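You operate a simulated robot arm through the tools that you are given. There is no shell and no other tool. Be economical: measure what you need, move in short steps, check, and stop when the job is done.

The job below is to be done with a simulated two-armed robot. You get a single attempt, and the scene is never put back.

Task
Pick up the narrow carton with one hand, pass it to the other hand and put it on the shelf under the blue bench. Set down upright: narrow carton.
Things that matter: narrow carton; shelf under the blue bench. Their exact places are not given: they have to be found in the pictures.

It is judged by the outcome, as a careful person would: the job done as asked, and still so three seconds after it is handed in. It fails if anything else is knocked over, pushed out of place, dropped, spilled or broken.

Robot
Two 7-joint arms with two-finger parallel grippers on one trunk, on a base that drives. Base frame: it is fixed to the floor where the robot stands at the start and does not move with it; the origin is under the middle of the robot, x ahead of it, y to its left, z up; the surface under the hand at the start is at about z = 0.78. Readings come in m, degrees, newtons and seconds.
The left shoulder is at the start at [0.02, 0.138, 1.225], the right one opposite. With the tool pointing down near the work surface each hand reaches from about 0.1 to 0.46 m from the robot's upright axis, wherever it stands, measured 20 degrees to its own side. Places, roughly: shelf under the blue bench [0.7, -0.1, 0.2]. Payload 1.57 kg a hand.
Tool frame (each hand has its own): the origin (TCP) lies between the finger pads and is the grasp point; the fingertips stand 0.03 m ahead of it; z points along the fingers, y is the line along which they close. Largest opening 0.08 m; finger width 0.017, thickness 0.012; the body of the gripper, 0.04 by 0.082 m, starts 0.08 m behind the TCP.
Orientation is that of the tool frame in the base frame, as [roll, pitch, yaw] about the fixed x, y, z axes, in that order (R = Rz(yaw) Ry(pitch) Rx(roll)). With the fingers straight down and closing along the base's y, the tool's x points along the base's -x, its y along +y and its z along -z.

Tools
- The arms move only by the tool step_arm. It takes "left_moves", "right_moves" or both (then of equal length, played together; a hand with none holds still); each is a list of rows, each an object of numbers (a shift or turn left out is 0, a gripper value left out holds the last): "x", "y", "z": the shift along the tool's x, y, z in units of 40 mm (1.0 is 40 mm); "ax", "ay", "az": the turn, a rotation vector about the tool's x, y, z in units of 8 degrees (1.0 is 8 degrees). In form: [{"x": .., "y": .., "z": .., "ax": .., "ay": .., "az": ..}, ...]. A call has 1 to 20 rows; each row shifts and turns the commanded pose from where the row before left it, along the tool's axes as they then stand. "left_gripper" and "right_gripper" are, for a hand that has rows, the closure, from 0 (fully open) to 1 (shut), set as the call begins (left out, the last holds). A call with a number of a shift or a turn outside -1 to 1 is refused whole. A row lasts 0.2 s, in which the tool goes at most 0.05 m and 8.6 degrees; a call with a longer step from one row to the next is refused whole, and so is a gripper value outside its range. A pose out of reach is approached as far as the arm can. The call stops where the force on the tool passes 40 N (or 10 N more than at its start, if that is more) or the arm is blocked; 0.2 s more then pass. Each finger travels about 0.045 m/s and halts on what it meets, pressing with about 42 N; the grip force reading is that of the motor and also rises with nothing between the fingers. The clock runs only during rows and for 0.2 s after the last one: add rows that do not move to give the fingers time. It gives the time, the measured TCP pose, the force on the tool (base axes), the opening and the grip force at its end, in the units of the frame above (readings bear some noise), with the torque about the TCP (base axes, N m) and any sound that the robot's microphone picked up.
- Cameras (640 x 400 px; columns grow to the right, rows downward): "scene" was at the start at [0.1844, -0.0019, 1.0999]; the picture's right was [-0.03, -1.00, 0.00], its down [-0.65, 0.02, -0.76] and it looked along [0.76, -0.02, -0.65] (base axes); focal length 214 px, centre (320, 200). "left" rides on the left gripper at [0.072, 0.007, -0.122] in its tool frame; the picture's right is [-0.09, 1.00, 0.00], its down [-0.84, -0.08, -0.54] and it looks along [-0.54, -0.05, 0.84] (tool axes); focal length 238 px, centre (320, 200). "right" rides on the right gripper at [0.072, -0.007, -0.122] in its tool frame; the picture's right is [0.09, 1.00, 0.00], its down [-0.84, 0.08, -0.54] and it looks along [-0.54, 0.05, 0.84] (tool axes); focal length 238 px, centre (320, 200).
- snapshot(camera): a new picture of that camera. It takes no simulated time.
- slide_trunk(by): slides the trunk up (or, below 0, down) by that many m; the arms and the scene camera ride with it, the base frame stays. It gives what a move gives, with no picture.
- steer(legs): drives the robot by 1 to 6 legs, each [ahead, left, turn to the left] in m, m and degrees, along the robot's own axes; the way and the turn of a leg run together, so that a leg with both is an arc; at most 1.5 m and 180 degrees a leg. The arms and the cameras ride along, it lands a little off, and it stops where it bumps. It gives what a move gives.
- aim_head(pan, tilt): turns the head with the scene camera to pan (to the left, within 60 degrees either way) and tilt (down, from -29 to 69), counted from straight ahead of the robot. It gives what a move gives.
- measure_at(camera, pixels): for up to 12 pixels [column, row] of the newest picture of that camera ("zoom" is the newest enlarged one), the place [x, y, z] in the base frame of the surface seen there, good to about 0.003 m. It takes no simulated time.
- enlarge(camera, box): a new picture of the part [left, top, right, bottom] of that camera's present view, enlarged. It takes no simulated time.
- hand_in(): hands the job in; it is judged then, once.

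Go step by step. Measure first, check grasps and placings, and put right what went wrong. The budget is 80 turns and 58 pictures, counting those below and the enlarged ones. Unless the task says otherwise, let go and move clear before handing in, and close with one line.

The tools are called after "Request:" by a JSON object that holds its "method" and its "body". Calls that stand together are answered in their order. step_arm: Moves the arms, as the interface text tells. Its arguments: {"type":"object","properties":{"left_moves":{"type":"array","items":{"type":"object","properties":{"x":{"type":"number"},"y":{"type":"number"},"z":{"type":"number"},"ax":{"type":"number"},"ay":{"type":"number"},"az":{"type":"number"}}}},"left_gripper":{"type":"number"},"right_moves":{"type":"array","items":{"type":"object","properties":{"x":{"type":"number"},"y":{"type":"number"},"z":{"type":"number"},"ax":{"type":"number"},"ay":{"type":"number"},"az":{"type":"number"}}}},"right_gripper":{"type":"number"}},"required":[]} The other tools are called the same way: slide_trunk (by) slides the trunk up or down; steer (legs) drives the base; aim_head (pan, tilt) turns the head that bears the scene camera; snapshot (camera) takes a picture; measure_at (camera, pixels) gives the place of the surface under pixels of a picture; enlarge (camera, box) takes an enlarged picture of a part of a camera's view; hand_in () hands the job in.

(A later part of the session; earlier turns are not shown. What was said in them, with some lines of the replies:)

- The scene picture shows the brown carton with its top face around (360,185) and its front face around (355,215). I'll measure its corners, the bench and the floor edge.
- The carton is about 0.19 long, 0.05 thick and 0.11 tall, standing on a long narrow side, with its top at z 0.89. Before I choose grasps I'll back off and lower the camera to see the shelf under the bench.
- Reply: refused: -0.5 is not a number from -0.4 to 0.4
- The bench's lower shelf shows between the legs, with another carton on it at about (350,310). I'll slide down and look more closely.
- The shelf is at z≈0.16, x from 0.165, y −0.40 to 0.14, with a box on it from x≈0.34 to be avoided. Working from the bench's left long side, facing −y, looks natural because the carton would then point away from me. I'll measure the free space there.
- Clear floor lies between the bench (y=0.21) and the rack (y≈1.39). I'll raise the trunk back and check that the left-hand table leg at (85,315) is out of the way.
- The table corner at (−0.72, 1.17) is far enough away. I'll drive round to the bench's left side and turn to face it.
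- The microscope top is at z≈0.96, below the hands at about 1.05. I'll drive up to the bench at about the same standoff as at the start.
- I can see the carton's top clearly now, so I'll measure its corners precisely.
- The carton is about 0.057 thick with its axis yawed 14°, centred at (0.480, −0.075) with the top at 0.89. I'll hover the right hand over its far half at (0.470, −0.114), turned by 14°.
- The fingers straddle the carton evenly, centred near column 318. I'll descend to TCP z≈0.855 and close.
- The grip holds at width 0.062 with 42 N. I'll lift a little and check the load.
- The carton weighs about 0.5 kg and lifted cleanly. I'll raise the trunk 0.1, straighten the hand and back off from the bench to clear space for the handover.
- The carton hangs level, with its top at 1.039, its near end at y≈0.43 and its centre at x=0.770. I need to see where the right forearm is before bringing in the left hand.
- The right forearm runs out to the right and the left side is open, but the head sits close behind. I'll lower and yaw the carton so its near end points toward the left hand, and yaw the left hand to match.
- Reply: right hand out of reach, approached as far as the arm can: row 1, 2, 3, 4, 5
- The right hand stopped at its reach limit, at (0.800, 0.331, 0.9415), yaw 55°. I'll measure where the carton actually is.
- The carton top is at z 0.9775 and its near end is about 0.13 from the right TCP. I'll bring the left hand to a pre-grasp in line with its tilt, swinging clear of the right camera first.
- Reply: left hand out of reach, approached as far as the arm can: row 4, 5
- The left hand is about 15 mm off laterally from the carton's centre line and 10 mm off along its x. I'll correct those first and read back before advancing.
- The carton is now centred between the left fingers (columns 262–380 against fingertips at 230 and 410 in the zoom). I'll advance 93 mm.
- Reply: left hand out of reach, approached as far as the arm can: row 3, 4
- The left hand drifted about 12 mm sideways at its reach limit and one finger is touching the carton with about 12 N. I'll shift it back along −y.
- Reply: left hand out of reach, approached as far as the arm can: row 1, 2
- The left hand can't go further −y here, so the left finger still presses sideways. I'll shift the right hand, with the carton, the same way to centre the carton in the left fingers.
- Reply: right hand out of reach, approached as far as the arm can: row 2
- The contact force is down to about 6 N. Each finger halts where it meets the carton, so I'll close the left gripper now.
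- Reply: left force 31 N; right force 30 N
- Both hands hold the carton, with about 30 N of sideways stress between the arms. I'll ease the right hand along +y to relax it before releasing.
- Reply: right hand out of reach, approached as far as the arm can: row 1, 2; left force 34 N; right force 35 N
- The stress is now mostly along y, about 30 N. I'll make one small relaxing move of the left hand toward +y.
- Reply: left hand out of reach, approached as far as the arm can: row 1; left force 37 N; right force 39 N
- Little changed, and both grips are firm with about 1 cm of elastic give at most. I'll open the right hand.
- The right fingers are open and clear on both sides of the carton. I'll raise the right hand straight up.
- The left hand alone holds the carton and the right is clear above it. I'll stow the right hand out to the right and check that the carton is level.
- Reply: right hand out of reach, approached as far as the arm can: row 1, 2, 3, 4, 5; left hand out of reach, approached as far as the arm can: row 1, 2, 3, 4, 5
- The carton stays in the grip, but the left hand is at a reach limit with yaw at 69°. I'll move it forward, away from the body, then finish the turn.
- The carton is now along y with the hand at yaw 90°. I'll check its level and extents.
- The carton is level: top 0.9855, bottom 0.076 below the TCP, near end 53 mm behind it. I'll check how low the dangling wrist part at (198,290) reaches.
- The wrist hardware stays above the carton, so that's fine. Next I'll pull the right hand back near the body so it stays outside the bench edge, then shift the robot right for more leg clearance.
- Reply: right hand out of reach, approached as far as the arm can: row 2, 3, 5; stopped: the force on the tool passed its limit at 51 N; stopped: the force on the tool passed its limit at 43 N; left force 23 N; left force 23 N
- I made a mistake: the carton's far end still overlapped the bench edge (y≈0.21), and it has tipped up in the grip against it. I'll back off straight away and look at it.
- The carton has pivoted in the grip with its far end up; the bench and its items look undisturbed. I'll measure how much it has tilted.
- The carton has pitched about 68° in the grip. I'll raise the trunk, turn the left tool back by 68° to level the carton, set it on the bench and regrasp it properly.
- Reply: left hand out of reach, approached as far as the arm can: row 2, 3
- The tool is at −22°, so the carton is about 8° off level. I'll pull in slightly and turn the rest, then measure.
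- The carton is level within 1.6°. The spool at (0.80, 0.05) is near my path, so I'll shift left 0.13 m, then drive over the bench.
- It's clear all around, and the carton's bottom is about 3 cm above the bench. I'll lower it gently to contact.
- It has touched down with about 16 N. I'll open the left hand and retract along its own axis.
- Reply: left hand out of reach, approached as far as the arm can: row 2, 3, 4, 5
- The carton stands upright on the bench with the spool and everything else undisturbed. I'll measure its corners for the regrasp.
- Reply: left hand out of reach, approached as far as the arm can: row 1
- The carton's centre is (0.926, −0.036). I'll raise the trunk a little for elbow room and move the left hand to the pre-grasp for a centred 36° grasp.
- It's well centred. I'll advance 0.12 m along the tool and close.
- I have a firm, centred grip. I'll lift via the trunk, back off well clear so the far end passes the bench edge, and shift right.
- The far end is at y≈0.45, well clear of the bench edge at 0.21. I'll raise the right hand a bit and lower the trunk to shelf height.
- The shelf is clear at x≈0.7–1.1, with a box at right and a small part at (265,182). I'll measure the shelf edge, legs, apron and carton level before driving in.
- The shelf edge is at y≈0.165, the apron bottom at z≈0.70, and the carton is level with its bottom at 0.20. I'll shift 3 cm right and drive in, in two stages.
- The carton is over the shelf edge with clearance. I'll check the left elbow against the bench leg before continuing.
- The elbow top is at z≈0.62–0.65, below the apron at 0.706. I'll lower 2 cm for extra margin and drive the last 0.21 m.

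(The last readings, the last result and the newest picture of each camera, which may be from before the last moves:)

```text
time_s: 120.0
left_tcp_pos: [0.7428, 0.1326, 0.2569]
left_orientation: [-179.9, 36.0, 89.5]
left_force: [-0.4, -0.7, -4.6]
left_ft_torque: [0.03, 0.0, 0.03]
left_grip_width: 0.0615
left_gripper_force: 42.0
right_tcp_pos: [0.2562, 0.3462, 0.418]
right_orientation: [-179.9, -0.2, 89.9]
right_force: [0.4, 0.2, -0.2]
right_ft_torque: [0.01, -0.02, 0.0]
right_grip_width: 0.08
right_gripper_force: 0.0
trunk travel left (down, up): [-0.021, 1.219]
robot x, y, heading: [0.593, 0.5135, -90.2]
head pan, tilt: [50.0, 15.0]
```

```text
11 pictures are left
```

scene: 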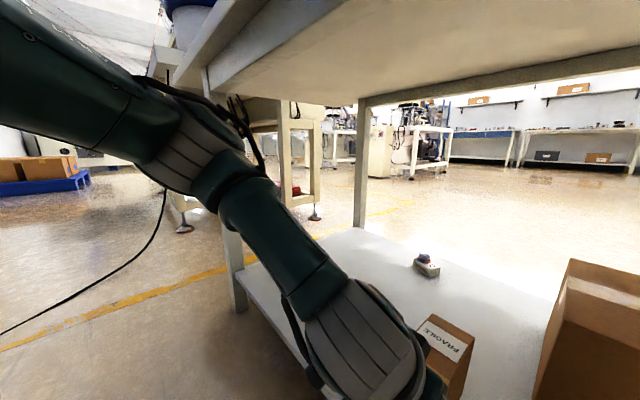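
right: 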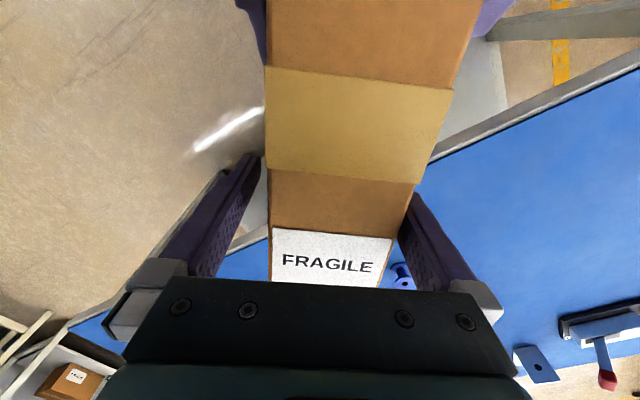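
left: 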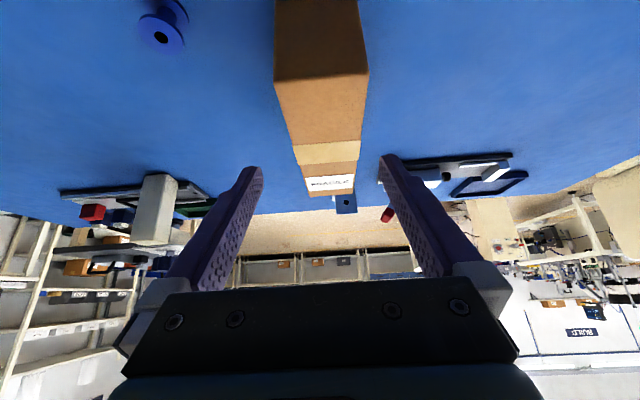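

It's still clear, with the elbow below and outside the bench edge. I'll drive the last 9 cm.

Request:
{"method": "steer", "body": {"legs": [[0.09, 0, 0]]}}

Request:
{"method": "aim_head", "body": {"pan": 10, "tilt": 40}}

Request:
{"method": "snapshot", "body": {"camera": "scene"}}

```text
time_s: 121.3
left_tcp_pos: [0.7434, 0.143, 0.243]
left_orientation: [-179.9, 33.5, 89.5]
left_force: [0.3, 0.4, -5.0]
left_ft_torque: [0.05, 0.0, -0.03]
left_grip_width: 0.062
left_gripper_force: 41.8
right_tcp_pos: [0.2561, 0.349, 0.4119]
right_orientation: [-179.9, -3.0, 90.0]
right_force: [0.0, 0.3, 0.7]
right_ft_torque: [-0.02, 0.01, 0.0]
right_grip_width: 0.0799
right_gripper_force: 0.2
trunk travel left (down, up): [-0.021, 1.219]
robot x, y, heading: [0.5962, 0.4367, -90.2]
head pan, tilt: [50.0, 15.0]
stopped in leg 1: the robot was blocked; the commanded pose is now the measured one
```

```text
time_s: 122.3
left_tcp_pos: [0.7438, 0.1424, 0.2436]
left_orientation: [-179.9, 33.4, 89.5]
left_force: [0.4, 0.0, -4.7]
left_ft_torque: [0.05, -0.01, -0.01]
left_grip_width: 0.0619
left_gripper_force: 41.9
right_tcp_pos: [0.2561, 0.3493, 0.4117]
right_orientation: [-179.9, -3.3, 89.9]
right_force: [0.0, 0.0, 0.0]
right_ft_torque: [0.02, -0.01, 0.0]
right_grip_width: 0.0798
right_gripper_force: 0.0
trunk travel left (down, up): [-0.021, 1.219]
robot x, y, heading: [0.5937, 0.4328, -90.1]
head pan, tilt: [10.0, 40.0]
```

```text
10 pictures are left
```

scene: 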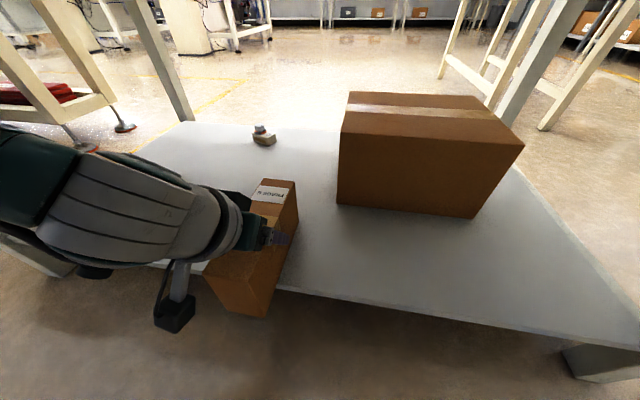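

The robot was blocked: its body leans back about 3°, so the torso met the bench edge. I'll back off right away and use arm extension for the rest.

Request:
{"method": "steer", "body": {"legs": [[-0.1, 0, 0]]}}

Request:
{"method": "snapshot", "body": {"camera": "scene"}}

```text
time_s: 123.5
left_tcp_pos: [0.7443, 0.1354, 0.2659]
left_orientation: [-179.9, 37.3, 89.6]
left_force: [-0.5, -2.0, -3.9]
left_ft_torque: [0.13, 0.01, -0.02]
left_grip_width: 0.062
left_gripper_force: 42.2
right_tcp_pos: [0.2567, 0.3528, 0.4207]
right_orientation: [180.0, 0.5, 90.0]
right_force: [-0.8, -0.3, 0.5]
right_ft_torque: [0.07, 0.02, 0.01]
right_grip_width: 0.0801
right_gripper_force: 0.0
trunk travel left (down, up): [-0.021, 1.219]
robot x, y, heading: [0.5966, 0.532, -90.0]
head pan, tilt: [10.0, 40.0]
```

```text
9 pictures are left
```

scene: 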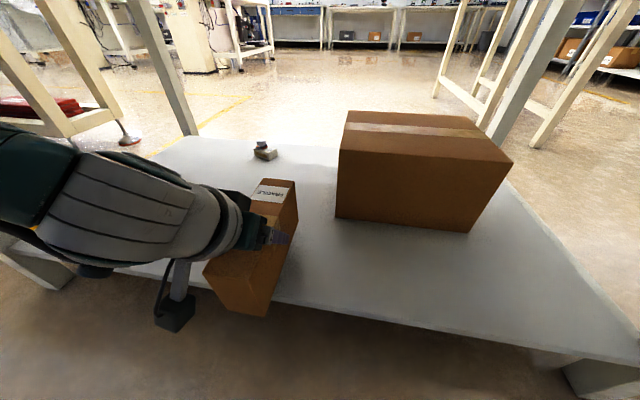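

I'm level again and free of the bench. I'll confirm the shelf and box haven't shifted, and measure the carton's ends.

Request:
{"method": "measure_at", "body": {"camera": "scene", "pixels": [[400, 319], [300, 302], [560, 350], [337, 216], [470, 231], [265, 154], [240, 310], [262, 314], [208, 278], [292, 185], [265, 200], [294, 230]]}}

```text
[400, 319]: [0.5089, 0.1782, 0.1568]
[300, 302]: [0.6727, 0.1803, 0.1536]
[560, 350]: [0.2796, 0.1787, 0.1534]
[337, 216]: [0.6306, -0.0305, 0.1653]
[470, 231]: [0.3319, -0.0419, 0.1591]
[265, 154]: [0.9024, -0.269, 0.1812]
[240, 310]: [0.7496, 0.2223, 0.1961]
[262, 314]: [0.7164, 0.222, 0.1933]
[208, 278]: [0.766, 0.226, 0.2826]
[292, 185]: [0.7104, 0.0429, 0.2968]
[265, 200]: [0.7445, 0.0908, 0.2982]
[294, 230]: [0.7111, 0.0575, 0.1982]
```

The box and shelf are where they were, within measuring noise. The carton is level with its bottom at about 0.19, so I'll extend the left arm 9 cm inward.

Request:
{"method": "step_arm", "body": {"left_moves": [{"x": -0.36, "z": 0.273}, {"x": -0.36, "z": 0.273}, {"x": -0.36, "z": 0.273}, {"x": -0.36, "z": 0.273}, {"x": -0.36, "z": 0.273}, {}]}}

```text
time_s: 124.9
left_tcp_pos: [0.743, 0.0565, 0.2611]
left_orientation: [-180.0, 36.7, 89.5]
left_force: [-0.4, -0.4, -4.3]
left_ft_torque: [0.07, -0.03, -0.01]
left_grip_width: 0.0617
left_gripper_force: 42.1
right_tcp_pos: [0.2568, 0.3624, 0.4204]
right_orientation: [-179.9, -0.1, 90.0]
right_force: [-0.4, 0.8, -0.7]
right_ft_torque: [-0.01, -0.03, -0.03]
right_grip_width: 0.0801
right_gripper_force: 0.0
trunk travel left (down, up): [-0.021, 1.219]
robot x, y, heading: [0.5954, 0.5301, -90.0]
head pan, tilt: [10.0, 40.0]
```

Request:
{"method": "step_arm", "body": {"left_moves": [{"x": -0.2, "z": 0.15}, {"x": -0.2, "z": 0.15}, {}]}}

Request:
{"method": "slide_trunk", "body": {"by": -0.014}}

Request:
{"method": "snapshot", "body": {"camera": "scene"}}

```text
time_s: 125.7
left_tcp_pos: [0.7439, 0.034, 0.2621]
left_orientation: [180.0, 36.8, 89.5]
left_force: [0.1, 0.2, -4.9]
left_ft_torque: [0.02, 0.01, -0.02]
left_grip_width: 0.0616
left_gripper_force: 42.2
right_tcp_pos: [0.2566, 0.3632, 0.4199]
right_orientation: [-179.8, -0.1, 90.1]
right_force: [-0.2, -0.4, 0.5]
right_ft_torque: [0.03, -0.01, -0.02]
right_grip_width: 0.0801
right_gripper_force: 0.0
trunk travel left (down, up): [-0.021, 1.219]
robot x, y, heading: [0.5973, 0.5332, -90.1]
head pan, tilt: [10.0, 40.0]
```

```text
time_s: 126.3
left_tcp_pos: [0.7417, 0.0351, 0.2481]
left_orientation: [-179.9, 36.8, 89.5]
left_force: [-0.2, -0.3, -4.0]
left_ft_torque: [0.08, 0.0, 0.02]
left_grip_width: 0.0616
left_gripper_force: 41.9
right_tcp_pos: [0.2576, 0.3625, 0.4041]
right_orientation: [180.0, 0.0, 90.0]
right_force: [0.3, 0.3, 0.0]
right_ft_torque: [-0.02, -0.02, 0.02]
right_grip_width: 0.0797
right_gripper_force: 0.1
trunk travel left (down, up): [-0.007, 1.233]
robot x, y, heading: [0.5954, 0.5351, -90.1]
head pan, tilt: [10.0, 40.0]
```

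```text
8 pictures are left
```

scene: 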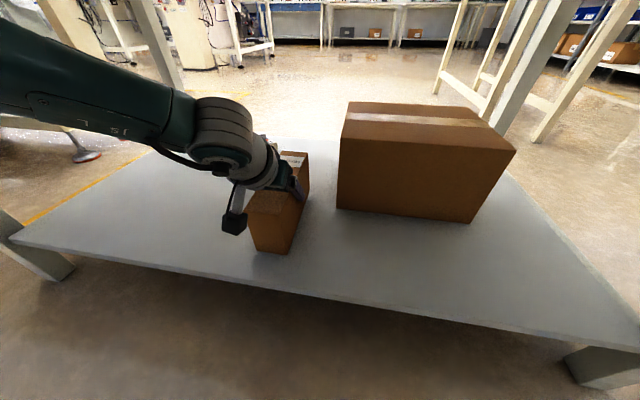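

The carton is fully over the shelf, about 6 mm above it. I'll lower with the arm in small steps until it touches.

Request:
{"method": "step_arm", "body": {"left_moves": [{"x": 0.04, "z": 0.054}, {"x": 0.04, "z": 0.054}, {}]}}

```text
time_s: 127.1
left_tcp_pos: [0.7423, 0.0354, 0.243]
left_orientation: [-179.9, 36.8, 89.5]
left_force: [-0.1, 1.2, -5.0]
left_ft_torque: [0.05, 0.0, 0.04]
left_grip_width: 0.0617
left_gripper_force: 42.0
right_tcp_pos: [0.2577, 0.3622, 0.4052]
right_orientation: [-179.9, 0.0, 90.1]
right_force: [-0.3, 0.5, -0.1]
right_ft_torque: [-0.01, 0.0, -0.02]
right_grip_width: 0.08
right_gripper_force: 0.0
trunk travel left (down, up): [-0.007, 1.233]
robot x, y, heading: [0.5987, 0.5345, -90.0]
head pan, tilt: [10.0, 40.0]
```

Request:
{"method": "step_arm", "body": {"left_moves": [{"x": 0.03, "z": 0.04}, {"x": 0.03, "z": 0.04}, {}]}}

```text
time_s: 127.9
left_tcp_pos: [0.743, 0.0335, 0.2406]
left_orientation: [-179.9, 36.9, 89.6]
left_force: [-1.3, 1.7, 11.2]
left_ft_torque: [1.73, -0.23, 0.19]
left_grip_width: 0.0617
left_gripper_force: 41.9
right_tcp_pos: [0.256, 0.3625, 0.4055]
right_orientation: [-179.9, 0.0, 89.9]
right_force: [0.7, 0.5, -0.1]
right_ft_torque: [-0.03, -0.01, 0.01]
right_grip_width: 0.0799
right_gripper_force: 0.0
trunk travel left (down, up): [-0.007, 1.233]
robot x, y, heading: [0.5959, 0.5337, -89.9]
head pan, tilt: [10.0, 40.0]
```

It's resting on the shelf with 11 N upward. I'll open the left hand and retract along the tool axis.

Request:
{"method": "step_arm", "body": {"left_moves": [{}, {}, {}, {}], "left_gripper": 0}}

Request:
{"method": "step_arm", "body": {"left_moves": [{"z": -0.4}, {"z": -0.4}, {"z": -0.6}, {"z": -0.6}, {"z": -0.6}, {}]}}

Request:
{"method": "snapshot", "body": {"camera": "scene"}}

```text
time_s: 128.9
left_tcp_pos: [0.7428, 0.0332, 0.2409]
left_orientation: [-179.9, 36.8, 89.5]
left_force: [-0.2, 0.0, 0.2]
left_ft_torque: [0.0, 0.0, 0.03]
left_grip_width: 0.0801
left_gripper_force: 0.0
right_tcp_pos: [0.2559, 0.3631, 0.4057]
right_orientation: [180.0, 0.1, 90.0]
right_force: [-0.9, -0.3, 0.1]
right_ft_torque: [0.01, 0.0, 0.01]
right_grip_width: 0.0801
right_gripper_force: 0.1
trunk travel left (down, up): [-0.007, 1.233]
robot x, y, heading: [0.5926, 0.531, -89.9]
head pan, tilt: [10.0, 40.0]
```

```text
time_s: 130.3
left_tcp_pos: [0.7431, 0.0976, 0.3239]
left_orientation: [-179.9, 36.8, 89.6]
left_force: [0.2, 0.2, 0.8]
left_ft_torque: [-0.01, -0.04, 0.04]
left_grip_width: 0.08
left_gripper_force: 0.0
right_tcp_pos: [0.2569, 0.3613, 0.4043]
right_orientation: [-180.0, 0.0, 90.0]
right_force: [-0.2, -1.0, -0.6]
right_ft_torque: [-0.03, -0.02, 0.02]
right_grip_width: 0.0799
right_gripper_force: 0.0
trunk travel left (down, up): [-0.007, 1.233]
robot x, y, heading: [0.5976, 0.53, -89.9]
head pan, tilt: [10.0, 40.0]
```

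```text
7 pictures are left
```

scene: 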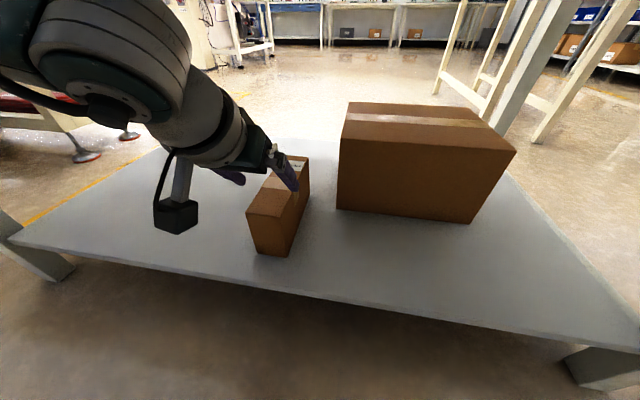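

The carton stands upright on the shelf and the fingertips are above its top. I'll back the robot straight out.

Request:
{"method": "steer", "body": {"legs": [[-0.35, 0, 0]]}}

Request:
{"method": "aim_head", "body": {"pan": 0, "tilt": 20}}

Request:
{"method": "snapshot", "body": {"camera": "scene"}}

```text
time_s: 132.6
left_tcp_pos: [0.7437, 0.4426, 0.3228]
left_orientation: [179.9, 36.9, 89.6]
left_force: [0.3, -0.7, 0.3]
left_ft_torque: [0.03, 0.01, -0.03]
left_grip_width: 0.0801
left_gripper_force: 0.0
right_tcp_pos: [0.2565, 0.7067, 0.4044]
right_orientation: [-180.0, 0.1, 90.1]
right_force: [0.0, 0.0, -0.6]
right_ft_torque: [0.04, -0.03, -0.01]
right_grip_width: 0.0801
right_gripper_force: 0.1
trunk travel left (down, up): [-0.007, 1.233]
robot x, y, heading: [0.5942, 0.8753, -89.8]
head pan, tilt: [10.0, 40.0]
```

```text
time_s: 133.4
left_tcp_pos: [0.7435, 0.4444, 0.3209]
left_orientation: [-180.0, 36.9, 89.6]
left_force: [-0.5, -0.1, 0.3]
left_ft_torque: [0.0, -0.01, 0.02]
left_grip_width: 0.08
left_gripper_force: 0.1
right_tcp_pos: [0.2553, 0.7085, 0.4042]
right_orientation: [-179.9, 0.0, 90.0]
right_force: [0.1, -0.5, 1.1]
right_ft_torque: [0.02, -0.02, -0.02]
right_grip_width: 0.0799
right_gripper_force: 0.1
trunk travel left (down, up): [-0.007, 1.233]
robot x, y, heading: [0.5971, 0.8806, -89.9]
head pan, tilt: [0.0, 20.0]
```

```text
6 pictures are left
```

scene: 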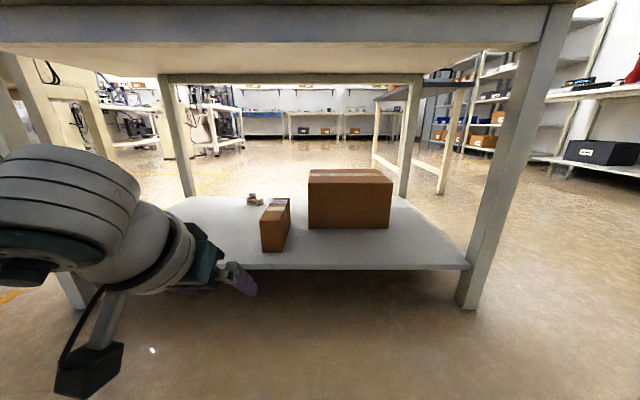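

The carton stands upright on the shelf at (275,225), clear of the other box. I'll raise the trunk for one check of the bench top after the bump.

Request:
{"method": "measure_at", "body": {"camera": "scene", "pixels": [[262, 222], [281, 224], [288, 200], [262, 248], [282, 250], [310, 225], [254, 201]]}}

Request:
{"method": "slide_trunk", "body": {"by": 0.4}}

Request:
{"method": "slide_trunk", "body": {"by": 0.25}}

Request:
{"method": "aim_head", "body": {"pan": 0, "tilt": 35}}

Request:
{"method": "snapshot", "body": {"camera": "scene"}}

```text
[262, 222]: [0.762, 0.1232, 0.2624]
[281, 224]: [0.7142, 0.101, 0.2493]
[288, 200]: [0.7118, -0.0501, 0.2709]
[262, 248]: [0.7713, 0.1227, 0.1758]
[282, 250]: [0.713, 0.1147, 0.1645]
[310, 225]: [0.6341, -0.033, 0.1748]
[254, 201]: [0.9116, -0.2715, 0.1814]
```

```text
time_s: 137.2
left_tcp_pos: [0.7431, 0.4441, 0.7229]
left_orientation: [-179.9, 36.8, 89.6]
left_force: [0.2, 0.2, -0.1]
left_ft_torque: [0.02, 0.02, -0.01]
left_grip_width: 0.0799
left_gripper_force: 0.0
right_tcp_pos: [0.2559, 0.7082, 0.8049]
right_orientation: [-179.9, 0.0, 90.1]
right_force: [-0.1, -0.2, 0.7]
right_ft_torque: [0.01, 0.03, 0.0]
right_grip_width: 0.0802
right_gripper_force: 0.0
trunk travel left (down, up): [-0.407, 0.833]
robot x, y, heading: [0.5954, 0.881, -89.9]
head pan, tilt: [0.0, 20.0]
```

```text
time_s: 139.8
left_tcp_pos: [0.744, 0.4438, 0.9729]
left_orientation: [180.0, 36.8, 89.6]
left_force: [-0.1, -0.1, 0.0]
left_ft_torque: [0.02, -0.01, -0.01]
left_grip_width: 0.0801
left_gripper_force: 0.1
right_tcp_pos: [0.2569, 0.7087, 1.0562]
right_orientation: [-179.9, 0.0, 90.2]
right_force: [0.3, 0.7, -0.4]
right_ft_torque: [-0.03, 0.02, -0.03]
right_grip_width: 0.0798
right_gripper_force: 0.1
trunk travel left (down, up): [-0.657, 0.583]
robot x, y, heading: [0.595, 0.8776, -89.8]
head pan, tilt: [0.0, 20.0]
```

```text
time_s: 140.6
left_tcp_pos: [0.7437, 0.4445, 0.9722]
left_orientation: [180.0, 36.8, 89.6]
left_force: [-0.5, 0.9, 0.4]
left_ft_torque: [-0.03, -0.01, -0.02]
left_grip_width: 0.08
left_gripper_force: 0.1
right_tcp_pos: [0.2563, 0.7088, 1.055]
right_orientation: [-179.9, 0.0, 90.1]
right_force: [-0.4, 0.5, 0.2]
right_ft_torque: [0.04, 0.01, 0.0]
right_grip_width: 0.0802
right_gripper_force: 0.1
trunk travel left (down, up): [-0.657, 0.583]
robot x, y, heading: [0.5962, 0.8747, -89.9]
head pan, tilt: [0.0, 35.0]
```

```text
5 pictures are left
```

scene: 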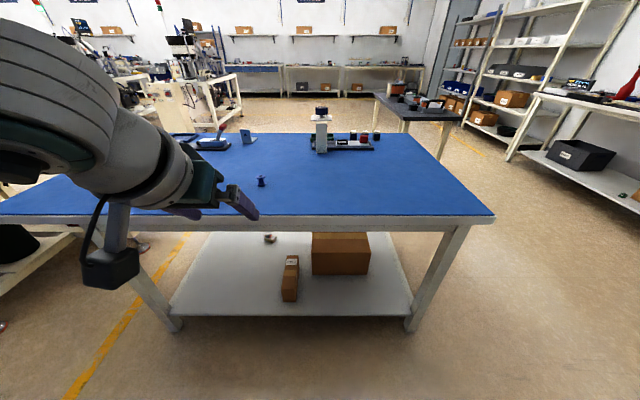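

The bench top is intact, with the microscope, spool and blocks in place. The carton is upright on the shelf with its top at 0.27, and both hands are empty and clear, so I'll hand in.

Request:
{"method": "hand_in", "body": {}}

```text
The job is handed in.
```

The narrow carton was picked up with the right hand, passed to the left, and now stands upright on the shelf under the blue bench. On the way it tipped in the left grip against the bench edge, so I set it back on the bench and regrasped it with the left hand. The robot's body also bumped the bench once, and nothing appeared to have moved afterwards.
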